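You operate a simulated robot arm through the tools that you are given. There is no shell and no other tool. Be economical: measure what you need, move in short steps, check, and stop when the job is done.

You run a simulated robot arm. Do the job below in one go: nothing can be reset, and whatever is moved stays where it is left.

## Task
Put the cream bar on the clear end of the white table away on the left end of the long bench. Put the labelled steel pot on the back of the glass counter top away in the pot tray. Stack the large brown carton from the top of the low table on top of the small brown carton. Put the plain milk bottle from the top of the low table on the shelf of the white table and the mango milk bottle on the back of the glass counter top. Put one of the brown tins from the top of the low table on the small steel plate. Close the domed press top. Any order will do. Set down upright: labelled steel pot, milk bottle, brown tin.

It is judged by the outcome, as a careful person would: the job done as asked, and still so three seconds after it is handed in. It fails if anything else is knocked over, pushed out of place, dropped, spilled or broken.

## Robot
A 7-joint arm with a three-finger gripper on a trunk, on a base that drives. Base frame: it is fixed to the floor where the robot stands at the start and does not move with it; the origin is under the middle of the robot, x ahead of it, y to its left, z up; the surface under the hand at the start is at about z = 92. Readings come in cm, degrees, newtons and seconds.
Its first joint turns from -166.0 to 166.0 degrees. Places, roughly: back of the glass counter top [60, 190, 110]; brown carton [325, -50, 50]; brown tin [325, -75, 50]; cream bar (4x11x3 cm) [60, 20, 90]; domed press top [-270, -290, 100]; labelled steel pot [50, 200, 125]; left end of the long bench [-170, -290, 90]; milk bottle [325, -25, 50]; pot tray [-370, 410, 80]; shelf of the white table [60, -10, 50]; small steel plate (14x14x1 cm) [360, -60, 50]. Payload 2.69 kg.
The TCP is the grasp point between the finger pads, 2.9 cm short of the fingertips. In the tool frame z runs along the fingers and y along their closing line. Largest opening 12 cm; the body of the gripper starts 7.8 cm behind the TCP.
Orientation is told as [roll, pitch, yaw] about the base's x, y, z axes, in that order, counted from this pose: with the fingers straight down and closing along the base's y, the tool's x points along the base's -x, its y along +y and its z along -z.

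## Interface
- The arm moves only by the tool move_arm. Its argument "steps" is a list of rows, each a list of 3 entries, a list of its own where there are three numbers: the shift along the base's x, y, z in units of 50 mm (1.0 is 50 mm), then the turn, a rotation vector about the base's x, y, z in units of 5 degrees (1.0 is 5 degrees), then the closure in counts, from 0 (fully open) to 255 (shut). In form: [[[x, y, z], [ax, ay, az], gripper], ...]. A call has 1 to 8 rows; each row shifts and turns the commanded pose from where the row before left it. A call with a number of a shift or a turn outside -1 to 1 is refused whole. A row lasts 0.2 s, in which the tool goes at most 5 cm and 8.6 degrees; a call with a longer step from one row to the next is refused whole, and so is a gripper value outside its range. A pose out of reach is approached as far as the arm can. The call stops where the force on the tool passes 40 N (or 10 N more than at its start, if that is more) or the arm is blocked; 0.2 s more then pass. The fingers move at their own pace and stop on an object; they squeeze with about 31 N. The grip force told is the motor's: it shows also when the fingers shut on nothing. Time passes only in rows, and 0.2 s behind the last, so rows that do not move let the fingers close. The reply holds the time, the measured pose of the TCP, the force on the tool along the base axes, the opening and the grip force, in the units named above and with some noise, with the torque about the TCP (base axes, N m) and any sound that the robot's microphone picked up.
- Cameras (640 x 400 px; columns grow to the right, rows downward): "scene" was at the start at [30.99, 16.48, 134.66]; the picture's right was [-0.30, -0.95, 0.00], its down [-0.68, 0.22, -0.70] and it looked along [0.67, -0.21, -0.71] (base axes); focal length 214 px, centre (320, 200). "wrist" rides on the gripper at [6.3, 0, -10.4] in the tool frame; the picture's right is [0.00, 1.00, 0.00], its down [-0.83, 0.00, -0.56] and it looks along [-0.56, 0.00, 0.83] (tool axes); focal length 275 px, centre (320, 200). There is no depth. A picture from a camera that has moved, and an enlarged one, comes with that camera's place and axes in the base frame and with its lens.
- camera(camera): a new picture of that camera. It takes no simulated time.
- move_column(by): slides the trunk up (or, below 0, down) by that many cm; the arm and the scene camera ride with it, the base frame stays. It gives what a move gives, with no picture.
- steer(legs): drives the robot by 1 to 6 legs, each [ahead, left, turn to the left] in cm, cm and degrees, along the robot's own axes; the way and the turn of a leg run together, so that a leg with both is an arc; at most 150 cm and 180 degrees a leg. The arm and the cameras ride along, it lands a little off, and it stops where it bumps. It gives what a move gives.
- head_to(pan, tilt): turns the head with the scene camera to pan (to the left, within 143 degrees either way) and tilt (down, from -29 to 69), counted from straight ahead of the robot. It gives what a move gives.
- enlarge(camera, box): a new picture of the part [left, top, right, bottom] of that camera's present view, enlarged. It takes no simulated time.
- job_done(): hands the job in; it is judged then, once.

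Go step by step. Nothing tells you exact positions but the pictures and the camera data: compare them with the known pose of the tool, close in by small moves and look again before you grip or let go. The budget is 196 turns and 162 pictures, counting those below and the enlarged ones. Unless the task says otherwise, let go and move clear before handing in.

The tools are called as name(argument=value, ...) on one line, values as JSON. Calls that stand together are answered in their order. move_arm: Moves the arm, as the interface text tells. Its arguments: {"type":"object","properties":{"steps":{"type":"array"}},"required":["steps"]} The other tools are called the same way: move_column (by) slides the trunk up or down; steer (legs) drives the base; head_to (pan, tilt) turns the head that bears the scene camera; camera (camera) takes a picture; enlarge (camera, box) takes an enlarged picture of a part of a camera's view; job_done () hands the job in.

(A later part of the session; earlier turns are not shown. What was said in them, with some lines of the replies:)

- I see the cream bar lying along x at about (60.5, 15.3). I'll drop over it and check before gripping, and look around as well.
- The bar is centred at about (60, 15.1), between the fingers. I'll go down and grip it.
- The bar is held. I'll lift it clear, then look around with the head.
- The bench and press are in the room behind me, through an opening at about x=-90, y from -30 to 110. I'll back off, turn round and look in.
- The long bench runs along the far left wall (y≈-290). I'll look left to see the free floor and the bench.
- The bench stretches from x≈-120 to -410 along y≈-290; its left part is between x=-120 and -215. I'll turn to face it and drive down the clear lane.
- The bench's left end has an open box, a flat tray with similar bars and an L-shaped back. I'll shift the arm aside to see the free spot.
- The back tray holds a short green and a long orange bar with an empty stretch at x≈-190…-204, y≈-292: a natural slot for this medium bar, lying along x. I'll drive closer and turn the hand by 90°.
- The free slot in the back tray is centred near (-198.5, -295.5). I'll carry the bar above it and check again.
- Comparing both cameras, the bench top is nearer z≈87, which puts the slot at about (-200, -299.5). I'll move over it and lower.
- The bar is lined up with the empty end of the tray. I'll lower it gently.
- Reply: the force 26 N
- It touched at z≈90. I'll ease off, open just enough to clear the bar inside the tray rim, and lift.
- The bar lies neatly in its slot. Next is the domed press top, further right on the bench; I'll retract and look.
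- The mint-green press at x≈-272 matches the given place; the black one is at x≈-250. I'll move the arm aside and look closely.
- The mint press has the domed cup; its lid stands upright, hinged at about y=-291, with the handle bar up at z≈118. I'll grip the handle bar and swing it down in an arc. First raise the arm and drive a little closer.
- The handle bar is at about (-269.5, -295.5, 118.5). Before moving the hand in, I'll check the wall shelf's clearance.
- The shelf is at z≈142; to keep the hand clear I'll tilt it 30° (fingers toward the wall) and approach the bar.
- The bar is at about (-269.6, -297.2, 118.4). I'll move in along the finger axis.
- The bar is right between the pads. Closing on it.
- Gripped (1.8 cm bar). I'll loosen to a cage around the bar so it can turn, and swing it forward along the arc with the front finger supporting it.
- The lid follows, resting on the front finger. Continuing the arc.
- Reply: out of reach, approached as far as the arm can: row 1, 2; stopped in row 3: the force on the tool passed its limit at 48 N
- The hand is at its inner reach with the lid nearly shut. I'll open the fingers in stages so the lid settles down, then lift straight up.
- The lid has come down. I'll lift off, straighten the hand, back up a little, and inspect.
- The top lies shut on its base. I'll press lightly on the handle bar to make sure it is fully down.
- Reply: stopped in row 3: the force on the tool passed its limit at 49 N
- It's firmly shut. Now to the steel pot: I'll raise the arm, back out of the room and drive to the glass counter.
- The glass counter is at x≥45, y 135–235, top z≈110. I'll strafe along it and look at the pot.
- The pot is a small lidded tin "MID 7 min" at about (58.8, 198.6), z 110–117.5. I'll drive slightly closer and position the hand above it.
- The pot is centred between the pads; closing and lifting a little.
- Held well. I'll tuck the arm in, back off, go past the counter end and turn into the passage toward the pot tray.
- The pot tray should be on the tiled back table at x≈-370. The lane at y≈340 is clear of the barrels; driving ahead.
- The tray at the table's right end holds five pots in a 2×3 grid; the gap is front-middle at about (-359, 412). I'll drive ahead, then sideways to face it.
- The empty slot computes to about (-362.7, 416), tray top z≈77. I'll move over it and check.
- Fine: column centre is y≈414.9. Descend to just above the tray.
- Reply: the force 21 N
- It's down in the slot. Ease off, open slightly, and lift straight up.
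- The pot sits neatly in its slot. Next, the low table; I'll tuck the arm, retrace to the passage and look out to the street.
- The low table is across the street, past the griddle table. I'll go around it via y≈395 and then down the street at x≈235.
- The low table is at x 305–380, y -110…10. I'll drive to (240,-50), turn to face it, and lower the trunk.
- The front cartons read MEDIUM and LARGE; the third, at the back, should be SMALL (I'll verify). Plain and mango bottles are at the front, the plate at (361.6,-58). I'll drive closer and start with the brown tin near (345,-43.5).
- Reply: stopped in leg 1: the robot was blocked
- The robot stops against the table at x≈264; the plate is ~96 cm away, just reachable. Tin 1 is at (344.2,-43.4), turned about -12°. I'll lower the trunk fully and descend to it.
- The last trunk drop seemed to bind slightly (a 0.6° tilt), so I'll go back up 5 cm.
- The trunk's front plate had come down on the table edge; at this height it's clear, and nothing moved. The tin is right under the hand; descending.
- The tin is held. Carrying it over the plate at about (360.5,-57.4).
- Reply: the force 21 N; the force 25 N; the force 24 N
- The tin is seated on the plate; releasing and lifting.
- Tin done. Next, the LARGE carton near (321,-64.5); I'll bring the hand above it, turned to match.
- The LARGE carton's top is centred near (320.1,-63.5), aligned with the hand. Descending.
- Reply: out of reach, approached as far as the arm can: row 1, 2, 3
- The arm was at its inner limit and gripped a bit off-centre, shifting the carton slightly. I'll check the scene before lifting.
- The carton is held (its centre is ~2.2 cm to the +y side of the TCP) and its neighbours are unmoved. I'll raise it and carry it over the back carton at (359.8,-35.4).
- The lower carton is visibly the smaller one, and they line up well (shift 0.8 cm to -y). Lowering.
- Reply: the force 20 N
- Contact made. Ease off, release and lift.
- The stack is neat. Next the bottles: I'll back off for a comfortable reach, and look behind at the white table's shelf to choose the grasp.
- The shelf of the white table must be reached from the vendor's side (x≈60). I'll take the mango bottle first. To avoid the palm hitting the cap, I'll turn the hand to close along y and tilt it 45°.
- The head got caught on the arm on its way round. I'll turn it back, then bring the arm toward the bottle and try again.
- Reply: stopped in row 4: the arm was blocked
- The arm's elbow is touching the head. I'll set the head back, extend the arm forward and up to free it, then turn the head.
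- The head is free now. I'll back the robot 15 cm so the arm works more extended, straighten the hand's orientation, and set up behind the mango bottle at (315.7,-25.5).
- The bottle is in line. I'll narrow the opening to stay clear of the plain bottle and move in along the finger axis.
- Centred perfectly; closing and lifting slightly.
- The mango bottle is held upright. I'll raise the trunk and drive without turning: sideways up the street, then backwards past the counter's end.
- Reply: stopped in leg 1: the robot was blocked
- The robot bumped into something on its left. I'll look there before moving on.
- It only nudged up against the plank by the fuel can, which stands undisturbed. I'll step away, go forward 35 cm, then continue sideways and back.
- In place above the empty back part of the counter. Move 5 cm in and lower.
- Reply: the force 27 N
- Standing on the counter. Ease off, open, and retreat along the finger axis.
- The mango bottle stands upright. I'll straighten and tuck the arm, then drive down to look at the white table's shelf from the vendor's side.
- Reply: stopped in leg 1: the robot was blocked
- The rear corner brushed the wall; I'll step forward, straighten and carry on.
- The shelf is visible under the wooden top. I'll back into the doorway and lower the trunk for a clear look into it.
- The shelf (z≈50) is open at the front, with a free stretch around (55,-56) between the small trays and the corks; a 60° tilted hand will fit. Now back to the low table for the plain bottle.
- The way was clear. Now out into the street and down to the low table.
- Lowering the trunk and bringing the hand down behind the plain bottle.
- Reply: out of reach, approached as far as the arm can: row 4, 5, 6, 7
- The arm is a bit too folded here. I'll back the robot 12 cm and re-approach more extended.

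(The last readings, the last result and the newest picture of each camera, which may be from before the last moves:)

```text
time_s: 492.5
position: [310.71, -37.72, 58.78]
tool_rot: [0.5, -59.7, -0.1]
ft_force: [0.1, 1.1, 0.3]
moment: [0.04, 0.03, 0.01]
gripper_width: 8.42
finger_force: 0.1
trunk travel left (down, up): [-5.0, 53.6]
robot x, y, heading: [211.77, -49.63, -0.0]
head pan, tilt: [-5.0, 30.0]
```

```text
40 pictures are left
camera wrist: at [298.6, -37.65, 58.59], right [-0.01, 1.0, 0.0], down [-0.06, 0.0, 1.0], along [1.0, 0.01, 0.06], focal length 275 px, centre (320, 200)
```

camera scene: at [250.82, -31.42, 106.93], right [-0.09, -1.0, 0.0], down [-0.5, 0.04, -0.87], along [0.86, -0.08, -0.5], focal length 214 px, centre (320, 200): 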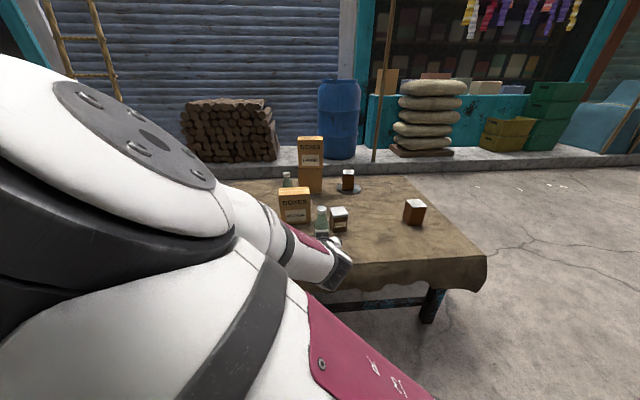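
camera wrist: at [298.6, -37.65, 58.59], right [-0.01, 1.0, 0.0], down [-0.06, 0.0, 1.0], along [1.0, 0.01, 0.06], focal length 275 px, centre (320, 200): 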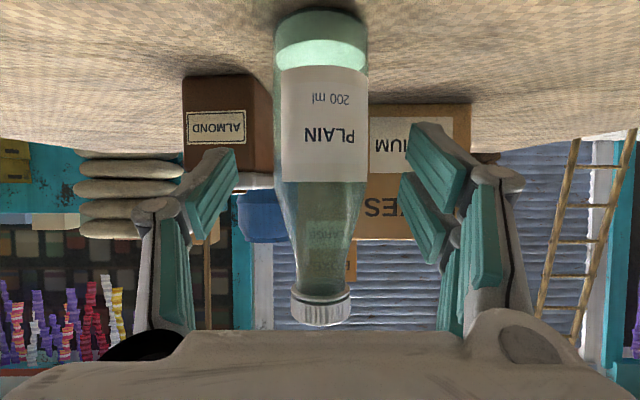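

move_arm(steps=[[[0.68, 0, -0.38], [0, 0, 0], 76], [[0, 0, 0], [0, 0, 0], 76], [[0, 0, 0], [0, 0, 0], 255], [[0, 0, 0], [0, 0, 0], 255], [[0, 0, 0], [0, 0, 0], 255], [[0, 0, 0.3], [0, 0, 0], 255], [[0, 0, 0.6], [0, 0, 0], 255]])

camera(camera="wrist")

```text
time_s: 494.1
position: [314.09, -37.59, 61.5]
tool_rot: [0.4, -59.5, -0.2]
ft_force: [1.1, 0.3, -4.7]
moment: [0.0, 0.03, -0.01]
gripper_width: 5.34
finger_force: 30.4
trunk travel left (down, up): [-5.0, 53.6]
robot x, y, heading: [211.61, -49.47, 0.1]
head pan, tilt: [-5.0, 30.0]
```

```text
39 pictures are left
camera wrist: at [301.99, -37.66, 61.2], right [-0.01, 1.0, 0.0], down [-0.06, 0.0, 1.0], along [1.0, 0.01, 0.06], focal length 275 px, centre (320, 200)
```

wrist: 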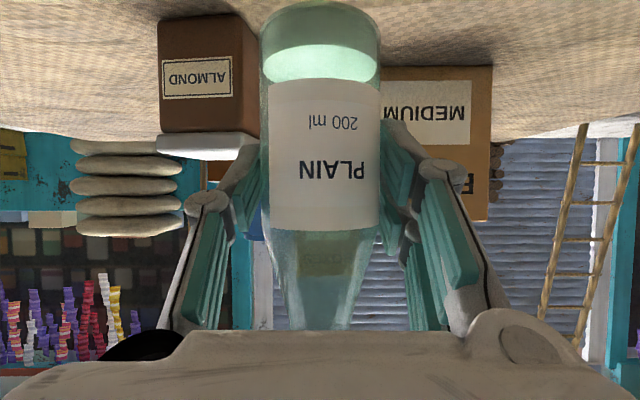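

The plain bottle is held upright. I'll raise the trunk and travel back by the known route.

move_column(by=40)

steer(legs=[[0, 76, 0], [48, 0, 0], [0, 150, 0], [0, 150, 0], [0, 68, 0], [-150, 0, 0]])

```text
time_s: 497.9
position: [314.26, -37.63, 101.52]
tool_rot: [0.4, -59.4, -0.1]
ft_force: [-0.2, -0.6, -3.1]
moment: [0.01, 0.01, 0.02]
gripper_width: 5.33
finger_force: 31.2
trunk travel left (down, up): [-45.0, 13.6]
robot x, y, heading: [211.68, -49.72, 0.1]
head pan, tilt: [-5.0, 30.0]
```

```text
time_s: 529.0
position: [214.16, 407.94, 101.44]
tool_rot: [0.5, -59.6, 0.8]
ft_force: [0.1, 0.4, -3.2]
moment: [0.01, 0.03, -0.02]
gripper_width: 5.32
finger_force: 31.0
trunk travel left (down, up): [-45.0, 13.6]
robot x, y, heading: [112.18, 394.02, 0.8]
head pan, tilt: [-5.0, 30.0]
```

steer(legs=[[-138, 0, 0], [0, 0, -90.8], [150, 0, 0], [100, 0, 0]])

camera(camera="scene")

```text
time_s: 551.4
position: [-12.78, 43.14, 101.47]
tool_rot: [0.4, -59.6, -90.0]
ft_force: [-0.4, 0.5, -4.1]
moment: [0.01, 0.04, 0.03]
gripper_width: 5.36
finger_force: 30.8
trunk travel left (down, up): [-45.0, 13.6]
robot x, y, heading: [-25.41, 145.58, -89.9]
head pan, tilt: [-5.0, 30.0]
```

```text
38 pictures are left
camera scene: at [-6.79, 119.33, 146.94], right [-1.0, 0.09, 0.0], down [0.04, 0.5, -0.87], along [-0.07, -0.86, -0.5], focal length 214 px, centre (320, 200)
```

scene: 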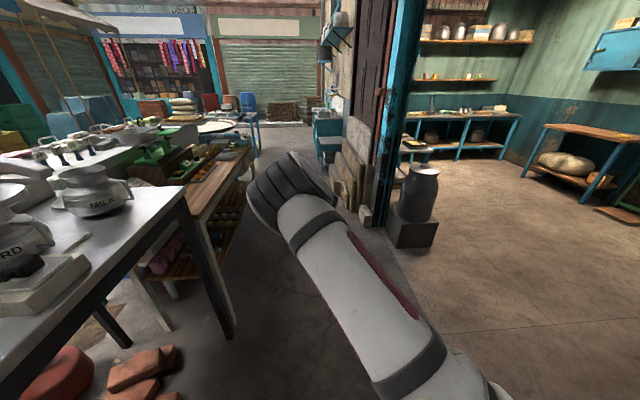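

The corridor is clear; I'll go on, step sideways into the doorway and turn to face the table.

steer(legs=[[97, 0, 0], [0, -50, 0], [0, 0, 90]])

move_column(by=-40)

move_arm(steps=[[[-0.7, -0.5, 0], [0, 0, 0], 255], [[-0.7, -0.5, 0], [0, 0, 0], 255], [[-0.7, -0.5, 0], [0, 0, 0], 255], [[-0.4, -0.5, 0], [0, 0, 0], 255], [[0, 0, 0], [0, 0, 0], 255]])

camera(camera="scene")

camera(camera="wrist")

```text
time_s: 562.7
position: [27.43, 60.24, 101.48]
tool_rot: [0.5, -59.5, -0.2]
ft_force: [-0.6, 1.1, -3.7]
moment: [0.01, 0.02, 0.0]
gripper_width: 5.37
finger_force: 30.5
trunk travel left (down, up): [-45.0, 13.6]
robot x, y, heading: [-74.73, 48.41, 0.1]
head pan, tilt: [-5.0, 30.0]
```

```text
time_s: 566.6
position: [27.26, 60.14, 61.46]
tool_rot: [0.4, -59.5, -0.2]
ft_force: [-0.9, 0.1, -3.9]
moment: [0.02, 0.06, 0.0]
gripper_width: 5.37
finger_force: 31.3
trunk travel left (down, up): [-5.0, 53.6]
robot x, y, heading: [-74.8, 48.72, 0.1]
head pan, tilt: [-5.0, 30.0]
```

```text
time_s: 567.8
position: [14.95, 49.98, 61.51]
tool_rot: [0.4, -59.6, -0.2]
ft_force: [-0.1, 0.8, -4.2]
moment: [-0.01, 0.05, 0.04]
gripper_width: 5.37
finger_force: 30.9
trunk travel left (down, up): [-5.0, 53.6]
robot x, y, heading: [-74.95, 48.43, -0.1]
head pan, tilt: [-5.0, 30.0]
```

```text
37 pictures are left
camera scene: at [-35.82, 66.56, 106.92], right [-0.09, -1.0, 0.0], down [-0.5, 0.04, -0.87], along [0.86, -0.08, -0.5], focal length 214 px, centre (320, 200)
```

scene: 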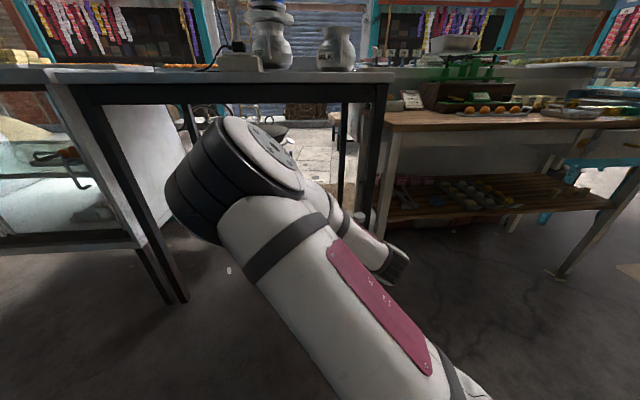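

```text
36 pictures are left
camera wrist: at [2.78, 50.15, 61.32], right [-0.01, 1.0, 0.0], down [-0.06, 0.0, 1.0], along [1.0, 0.01, 0.06], focal length 275 px, centre (320, 200)
```

wrist: 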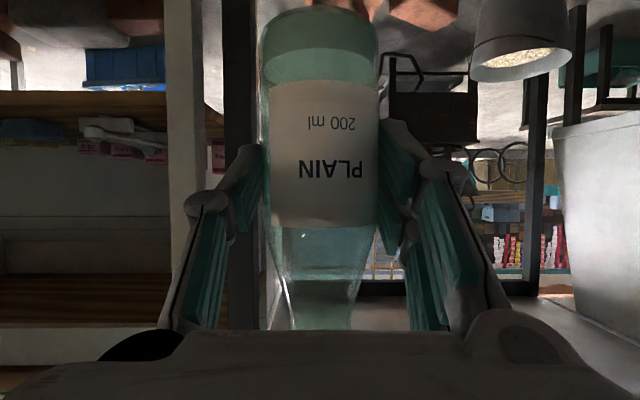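

I'll tuck the arm a bit more, then drive diagonally to (-49,-28), staying clear of the pot stand and table legs.

move_arm(steps=[[[-0.5, 0, 0], [0, 0, 0], 255], [[-0.5, 0, 0], [0, 0, 0], 255], [[0, 0, 0], [0, 0, 0], 255]])

steer(legs=[[25, -76, 0]])

move_arm(steps=[[[0, -0.8, 0], [0, 0, 0], 255], [[0, -0.8, 0], [0, 0, 0], 255], [[0, -0.8, 0], [0, 0, 0], 255], [[0, -0.8, 0], [0, 0, 0], 255], [[0, 0, 0], [0, 0, 0], 255]])

camera(camera="scene")

camera(camera="wrist")

```text
time_s: 568.6
position: [11.27, 50.2, 61.5]
tool_rot: [0.4, -59.4, -0.2]
ft_force: [0.1, 0.0, -3.8]
moment: [-0.04, 0.02, 0.0]
gripper_width: 5.37
finger_force: 31.0
out of reach, approached as far as the arm can: row 2
trunk travel left (down, up): [-5.0, 53.6]
robot x, y, heading: [-74.82, 48.51, -0.1]
head pan, tilt: [-5.0, 30.0]
```

```text
time_s: 571.7
position: [28.83, -5.66, 61.51]
tool_rot: [0.2, -59.3, -1.4]
ft_force: [0.3, 0.0, -4.1]
moment: [0.01, 0.02, 0.01]
gripper_width: 5.36
finger_force: 30.9
trunk travel left (down, up): [-5.0, 53.6]
robot x, y, heading: [-57.37, -5.5, -1.3]
head pan, tilt: [-5.0, 30.0]
stopped in leg 1: the robot was blocked; the commanded pose is now the measured one
```

```text
time_s: 572.9
position: [28.98, -21.56, 61.67]
tool_rot: [0.4, -59.5, -1.6]
ft_force: [0.3, 0.3, -2.6]
moment: [0.03, 0.09, -0.01]
gripper_width: 5.39
finger_force: 31.3
trunk travel left (down, up): [-5.0, 53.6]
robot x, y, heading: [-57.18, -5.67, -1.3]
head pan, tilt: [-5.0, 30.0]
```

```text
35 pictures are left
camera scene: at [-17.78, 11.82, 106.92], right [-0.11, -0.99, 0.0], down [-0.5, 0.05, -0.87], along [0.86, -0.1, -0.5], focal length 214 px, centre (320, 200)
```

scene: 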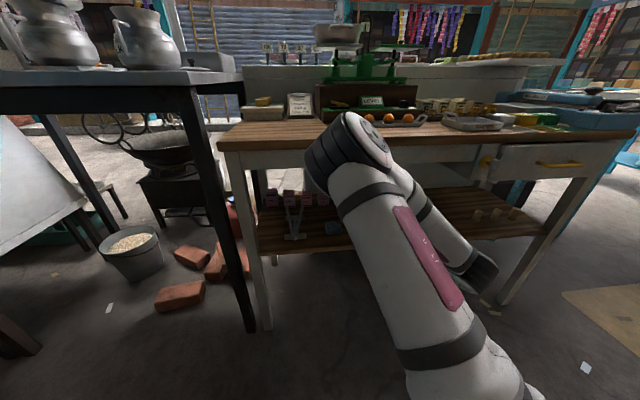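

```text
34 pictures are left
camera wrist: at [16.84, -21.26, 61.3], right [0.02, 1.0, 0.0], down [-0.06, 0.0, 1.0], along [1.0, -0.02, 0.06], focal length 275 px, centre (320, 200)
```

wrist: 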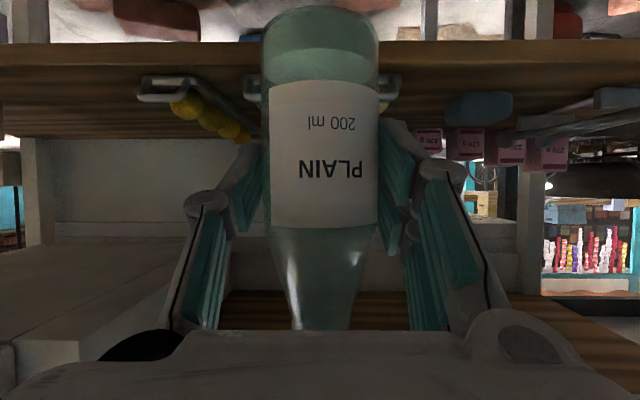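

The rear corner touched something, probably the pot stand. I'll step forward away from it and check that it's unharmed.

steer(legs=[[9, 2, 1.3]])

head_to(pan=-115, tilt=45)

camera(camera="scene")

```text
time_s: 574.0
position: [38.29, -17.64, 61.58]
tool_rot: [0.4, -59.5, -0.2]
ft_force: [0.2, -0.4, -3.9]
moment: [-0.01, 0.08, 0.01]
gripper_width: 5.37
finger_force: 30.9
trunk travel left (down, up): [-5.0, 53.6]
robot x, y, heading: [-48.15, -3.46, -0.0]
head pan, tilt: [-5.0, 30.0]
```

```text
time_s: 575.9
position: [38.47, -17.55, 61.54]
tool_rot: [0.4, -59.4, -0.3]
ft_force: [0.5, -0.3, -3.3]
moment: [0.01, 0.05, -0.03]
gripper_width: 5.35
finger_force: 30.9
trunk travel left (down, up): [-5.0, 53.6]
robot x, y, heading: [-47.86, -3.72, 0.0]
head pan, tilt: [-115.0, 45.0]
```

```text
33 pictures are left
camera scene: at [-21.57, 8.09, 104.67], right [-0.91, 0.42, 0.0], down [0.3, 0.64, -0.71], along [-0.3, -0.64, -0.71], focal length 214 px, centre (320, 200)
```

scene: 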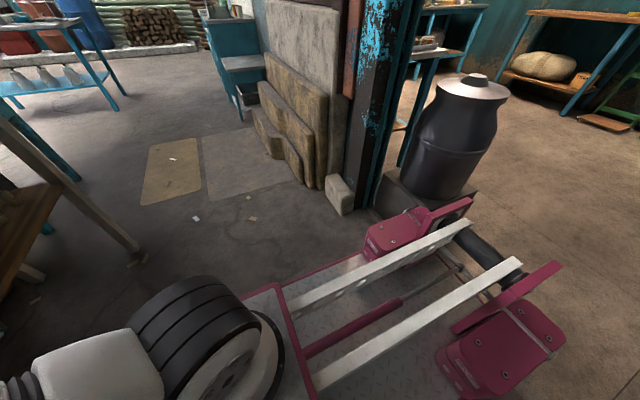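

The can and stand are fine. Now sideways to line up with the free stretch of shelf.

head_to(pan=-25, tilt=30)

steer(legs=[[1, -26, 0]])

camera(camera="wrist")

camera(camera="scene")

```text
time_s: 577.5
position: [38.44, -17.6, 61.59]
tool_rot: [0.4, -59.5, -0.2]
ft_force: [0.3, 0.2, -4.0]
moment: [-0.04, 0.03, 0.01]
gripper_width: 5.37
finger_force: 31.4
trunk travel left (down, up): [-5.0, 53.6]
robot x, y, heading: [-48.02, -3.38, 0.0]
head pan, tilt: [-25.0, 30.0]
```

```text
time_s: 579.4
position: [39.32, -43.97, 61.46]
tool_rot: [0.3, -59.6, -0.3]
ft_force: [-0.4, 0.5, -3.8]
moment: [0.01, 0.06, -0.03]
gripper_width: 5.35
finger_force: 31.3
trunk travel left (down, up): [-5.0, 53.6]
robot x, y, heading: [-47.1, -29.48, -0.0]
head pan, tilt: [-25.0, 30.0]
```

```text
32 pictures are left
camera wrist: at [27.21, -43.87, 61.3], right [0.0, 1.0, 0.0], down [-0.06, 0.0, 1.0], along [1.0, 0.0, 0.06], focal length 275 px, centre (320, 200)
```

wrist: 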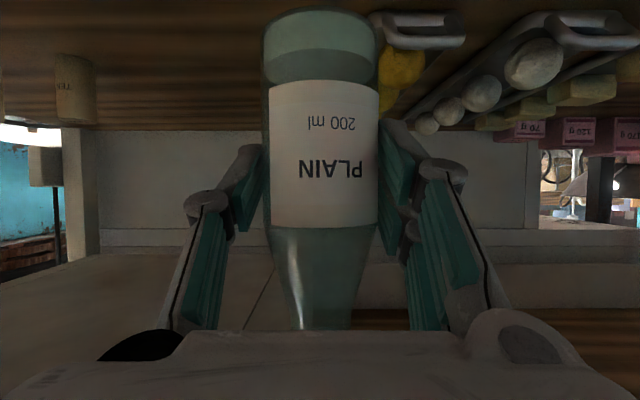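

```text
31 pictures are left
camera scene: at [-8.91, -14.58, 106.92], right [-0.42, -0.91, 0.0], down [-0.45, 0.21, -0.87], along [0.78, -0.37, -0.5], focal length 214 px, centre (320, 200)
```

scene: 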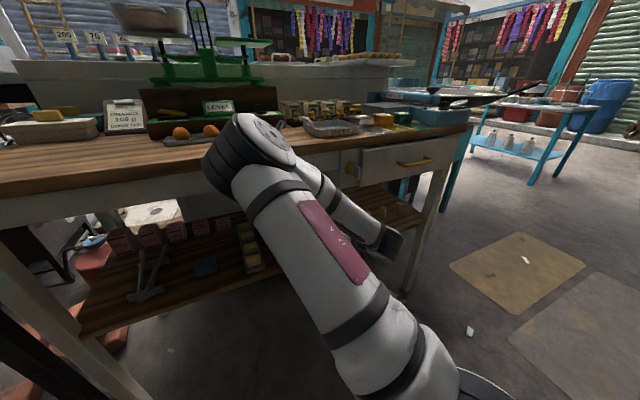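

The elbow sits near the table edge; with the arm straighter it will swing clear. I'll back up 7 cm and reach out further, checking the elbow.

steer(legs=[[-7, 0, 0]])

move_arm(steps=[[[0, -0.6, 0], [0, 0, 0], 255], [[0, -0.6, 0], [0, 0, 0], 255], [[0, -0.6, 0], [0, 0, 0], 255], [[0, -0.6, 0], [0, 0, 0], 255], [[0.6, 0, 0], [0, 0, 0], 255], [[0.7, 0, 0], [0, 0, 0], 255], [[0.7, 0, 0], [0, 0, 0], 255], [[0, 0, 0], [0, 0, 0], 255]])

camera(camera="scene")

camera(camera="wrist")

```text
time_s: 580.4
position: [32.22, -43.93, 61.5]
tool_rot: [0.4, -59.4, -0.3]
ft_force: [-0.6, -0.4, -3.2]
moment: [0.0, -0.01, 0.0]
gripper_width: 5.35
finger_force: 30.7
trunk travel left (down, up): [-5.0, 53.6]
robot x, y, heading: [-54.24, -29.64, -0.1]
head pan, tilt: [-25.0, 30.0]
```

```text
time_s: 582.2
position: [42.25, -56.12, 61.53]
tool_rot: [0.5, -59.5, -0.4]
ft_force: [0.5, 0.5, -3.4]
moment: [0.03, 0.04, 0.01]
gripper_width: 5.34
finger_force: 30.6
trunk travel left (down, up): [-5.0, 53.6]
robot x, y, heading: [-53.98, -29.5, -0.0]
head pan, tilt: [-25.0, 30.0]
```

```text
30 pictures are left
camera scene: at [-15.99, -14.57, 106.92], right [-0.42, -0.91, 0.0], down [-0.45, 0.21, -0.87], along [0.78, -0.37, -0.5], focal length 214 px, centre (320, 200)
```

scene: 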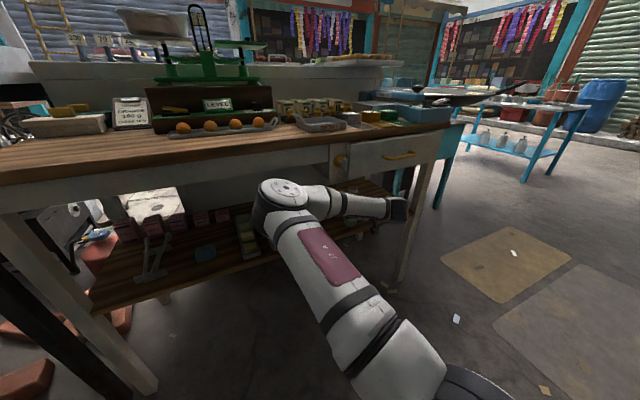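

```text
29 pictures are left
camera wrist: at [30.16, -55.94, 61.25], right [0.0, 1.0, 0.0], down [-0.06, 0.0, 1.0], along [1.0, 0.0, 0.06], focal length 275 px, centre (320, 200)
```

wrist: 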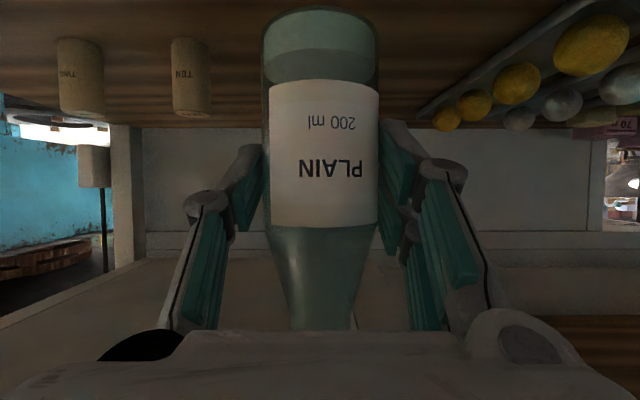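

The elbow is now lower and clear. The free gap runs from the tray (y≈-41) to the corks (y≈-64), so I'll aim at y=-53 and move in.

move_arm(steps=[[[0, 0.3, 0], [0, 0, 0], 255], [[0.4, 0.3, 0], [0, 0, 0], 255], [[0.6, 0, 0], [0, 0, 0], 255], [[0.6, 0, 0], [0, 0, 0], 255], [[0.6, 0, 0], [0, 0, 0], 255], [[0, 0, 0], [0, 0, 0], 255]])

camera(camera="scene")

camera(camera="wrist")

```text
time_s: 583.6
position: [53.3, -52.94, 61.63]
tool_rot: [0.4, -59.5, -0.3]
ft_force: [0.0, 0.1, -4.6]
moment: [0.0, 0.04, 0.03]
gripper_width: 5.36
finger_force: 31.2
trunk travel left (down, up): [-5.0, 53.6]
robot x, y, heading: [-54.1, -29.66, -0.3]
head pan, tilt: [-25.0, 30.0]
```

```text
28 pictures are left
camera scene: at [-15.99, -14.56, 106.92], right [-0.42, -0.91, 0.0], down [-0.45, 0.21, -0.87], along [0.78, -0.37, -0.5], focal length 214 px, centre (320, 200)
```

scene: 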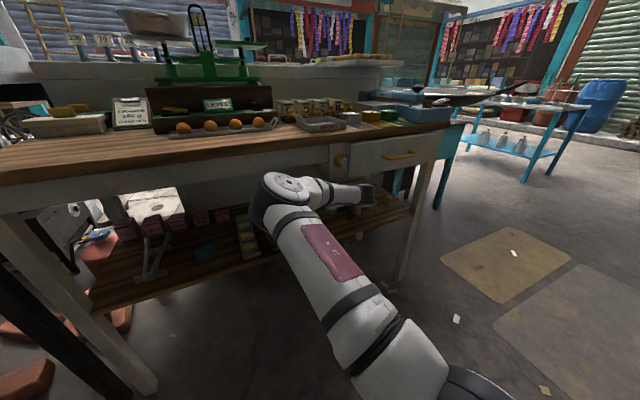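

```text
27 pictures are left
camera wrist: at [41.21, -52.87, 61.26], right [0.0, 1.0, 0.0], down [-0.06, 0.0, 1.0], along [1.0, 0.0, 0.06], focal length 275 px, centre (320, 200)
```

wrist: 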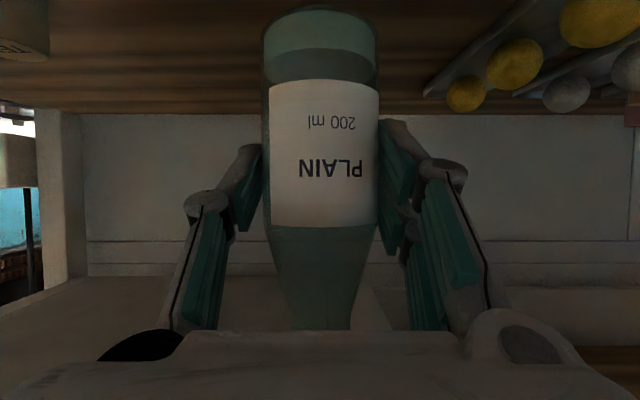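

Over the clear bit of shelf. Lowering.

move_arm(steps=[[[0.2, 0, -0.3], [0, 0, 0], 255], [[0, 0, -0.3], [0, 0, 0], 255], [[0, 0, 0], [0, 0, 0], 255]])

move_arm(steps=[[[0, 0, -0.08], [0, 0, 0], 255], [[0, 0, 0], [0, 0, 0], 255]])

move_arm(steps=[[[0, 0, -0.08], [0, 0, 0], 255], [[0, 0, 0], [0, 0, 0], 255]])

camera(camera="wrist")

```text
time_s: 584.4
position: [54.27, -52.95, 58.47]
tool_rot: [0.4, -59.5, -0.3]
ft_force: [0.1, 0.6, -2.8]
moment: [-0.01, 0.01, 0.0]
gripper_width: 5.35
finger_force: 31.5
trunk travel left (down, up): [-5.0, 53.6]
robot x, y, heading: [-54.06, -29.77, -0.1]
head pan, tilt: [-25.0, 30.0]
```

```text
time_s: 585.0
position: [54.18, -52.93, 58.16]
tool_rot: [0.4, -59.4, -0.5]
ft_force: [0.2, 0.1, -4.8]
moment: [0.01, 0.03, -0.04]
gripper_width: 5.36
finger_force: 30.3
trunk travel left (down, up): [-5.0, 53.6]
robot x, y, heading: [-54.14, -29.6, -0.2]
head pan, tilt: [-25.0, 30.0]
```

```text
time_s: 585.6
position: [54.19, -52.79, 57.74]
tool_rot: [0.3, -59.5, -0.3]
ft_force: [0.3, 0.3, -3.8]
moment: [0.0, 0.02, 0.02]
gripper_width: 5.34
finger_force: 30.7
trunk travel left (down, up): [-5.0, 53.6]
robot x, y, heading: [-54.11, -29.98, -0.2]
head pan, tilt: [-25.0, 30.0]
```

```text
26 pictures are left
camera wrist: at [42.12, -52.82, 57.5], right [0.0, 1.0, 0.0], down [-0.06, 0.0, 1.0], along [1.0, 0.0, 0.06], focal length 275 px, centre (320, 200)
```

wrist: 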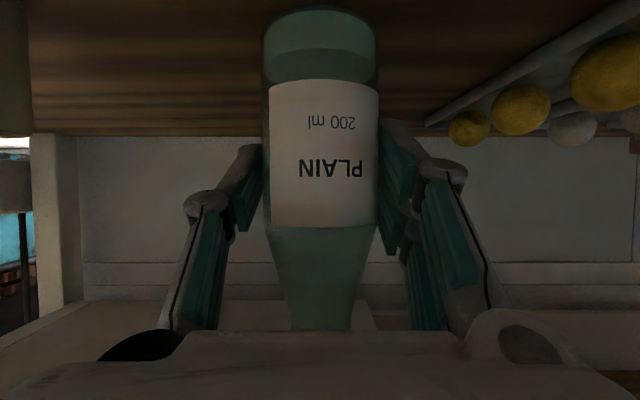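

move_arm(steps=[[[0, 0, -0.08], [0, 0, 0], 255], [[0, 0, 0], [0, 0, 0], 255]])

move_arm(steps=[[[0, 0, -0.08], [0, 0, 0], 255], [[0, 0, 0], [0, 0, 0], 255]])

move_arm(steps=[[[0, 0, -0.06], [0, 0, 0], 255], [[0, 0, 0], [0, 0, 0], 255]])

move_arm(steps=[[[0, 0, -0.06], [0, 0, 0], 255], [[0, 0, 0], [0, 0, 0], 255]])

```text
time_s: 586.2
position: [54.32, -52.89, 57.31]
tool_rot: [0.5, -59.5, -0.4]
ft_force: [0.7, 0.9, -3.8]
moment: [0.01, 0.02, 0.03]
gripper_width: 5.37
finger_force: 30.5
trunk travel left (down, up): [-5.0, 53.6]
robot x, y, heading: [-54.35, -29.58, -0.0]
head pan, tilt: [-25.0, 30.0]
```

```text
time_s: 586.8
position: [54.33, -52.96, 57.07]
tool_rot: [0.4, -59.7, -0.3]
ft_force: [-1.7, 0.5, 2.1]
moment: [0.23, 0.14, 0.01]
gripper_width: 5.35
finger_force: 31.0
trunk travel left (down, up): [-5.0, 53.6]
robot x, y, heading: [-54.1, -29.84, -0.4]
head pan, tilt: [-25.0, 30.0]
```

```text
time_s: 587.4
position: [54.27, -53.0, 57.06]
tool_rot: [0.3, -59.8, -0.4]
ft_force: [-1.4, 0.2, 21.3]
moment: [0.41, 0.16, 0.0]
gripper_width: 5.34
finger_force: 31.1
trunk travel left (down, up): [-5.0, 53.6]
robot x, y, heading: [-54.01, -29.83, -0.0]
head pan, tilt: [-25.0, 30.0]
```

```text
time_s: 588.0
position: [54.19, -53.0, 56.65]
tool_rot: [0.4, -59.8, -0.3]
ft_force: [2.4, -0.7, 25.6]
moment: [0.35, -0.45, -0.1]
gripper_width: 5.4
finger_force: 30.7
trunk travel left (down, up): [-5.0, 53.6]
robot x, y, heading: [-54.35, -29.46, -0.0]
head pan, tilt: [-25.0, 30.0]
```

It's standing on the shelf. Ease off, open and retreat.

move_arm(steps=[[[0, 0, 0.05], [0, 0, 0], 255], [[0, 0, 0], [0, 0, 0], 110], [[0, 0, 0], [0, 0, 0], 76], [[0, 0, 0], [0, 0, 0], 76], [[-0.3, 0, 0.15], [0, 0, 0], 76], [[-0.5, 0, 0.2], [0, 0, 0], 76], [[-0.6, 0, 0.2], [0, 0, 0], 76], [[-0.6, 0, 0.1], [0, 0, 0], 76]])

camera(camera="wrist")

```text
time_s: 589.8
position: [44.22, -52.9, 59.94]
tool_rot: [0.4, -59.5, -0.3]
ft_force: [-0.6, 0.2, 0.0]
moment: [-0.05, 0.01, -0.02]
gripper_width: 8.44
finger_force: 0.1
trunk travel left (down, up): [-5.0, 53.6]
robot x, y, heading: [-54.17, -29.39, -0.2]
head pan, tilt: [-25.0, 30.0]
```

```text
25 pictures are left
camera wrist: at [32.11, -52.83, 59.68], right [0.0, 1.0, 0.0], down [-0.06, 0.0, 1.0], along [1.0, 0.0, 0.06], focal length 275 px, centre (320, 200)
```

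wrist: 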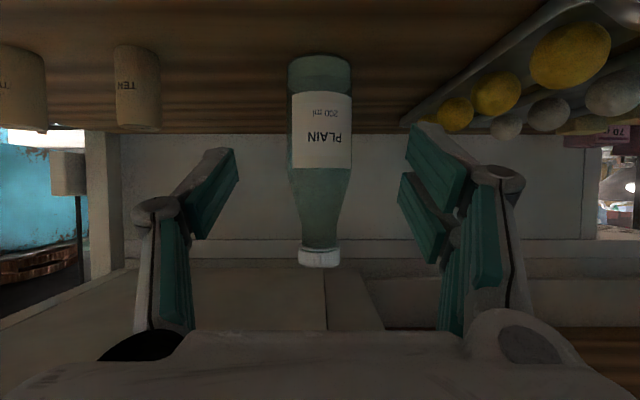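

The plain bottle stands upright on the shelf. I'll pull the hand fully clear and take a final look.

move_arm(steps=[[[-0.6, 0, 0], [0, 0, 0], 76], [[-0.6, 0, 0], [0, 0, 0], 76], [[-0.5, 0, 0], [0, 0, 0], 76], [[0, 0, 0], [0, 0, 0], 76]])

camera(camera="scene")

camera(camera="wrist")

```text
time_s: 590.8
position: [35.66, -53.03, 59.91]
tool_rot: [0.4, -59.5, -0.2]
ft_force: [1.0, 0.6, -0.6]
moment: [-0.01, 0.0, 0.0]
gripper_width: 8.44
finger_force: 0.0
trunk travel left (down, up): [-5.0, 53.6]
robot x, y, heading: [-54.34, -29.79, 0.3]
head pan, tilt: [-25.0, 30.0]
```

```text
24 pictures are left
camera scene: at [-16.0, -14.56, 106.93], right [-0.42, -0.91, 0.0], down [-0.45, 0.21, -0.87], along [0.78, -0.37, -0.5], focal length 214 px, centre (320, 200)
```

scene: 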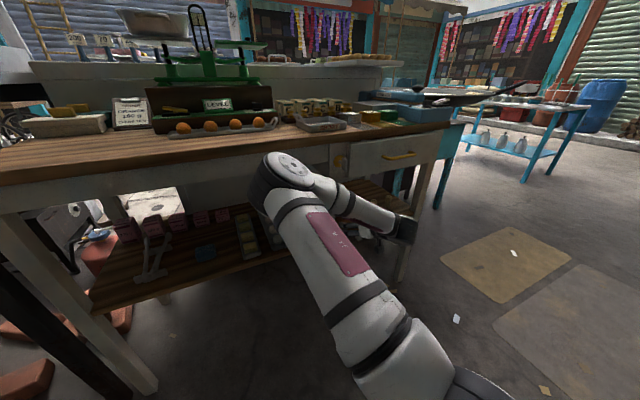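

```text
23 pictures are left
camera wrist: at [23.58, -52.88, 59.7], right [0.0, 1.0, 0.0], down [-0.06, 0.0, 1.0], along [1.0, 0.0, 0.06], focal length 275 px, centre (320, 200)
```

wrist: 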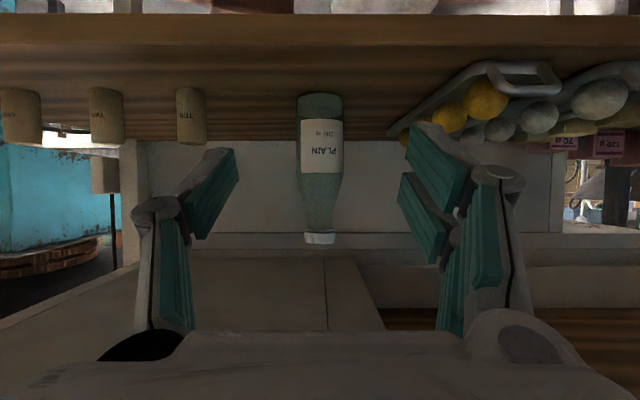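

The bottle stands upright on the shelf with the neighbouring items undisturbed, the hand is clear, and all the other jobs were checked as I did them. I'm handing in.

job_done()

```text
The job is handed in.
```

I finished every part of the job and handed it in.

- **Cream bar:** it lies in the empty slot of the back tray, on the left end of the long bench.
- **Labelled steel pot:** it stands upright in the free place in the pot tray.
- **Cartons:** the large brown carton is stacked on the small one. I took the back carton as the small one because its label faced away, the other two read MEDIUM and LARGE, and it looked smaller than the large one.
- **Milk bottles:** the plain one stands upright on the shelf of the white table, and the mango one stands upright on the back of the glass counter top.
- **Brown tin:** one stands upright on the small steel plate.
- **Domed press top:** it is closed, and pressing on it met firm resistance.

While driving, the base bumped the plank by the fuel can, and its rear corner touched a wall and then something by the pot stand. The trunk's front plate also came down briefly on the edge of the low table. In the pictures I took afterwards, nothing at the plank, the pot stand or the low table had moved or fallen. I did not photograph the wall after touching it.
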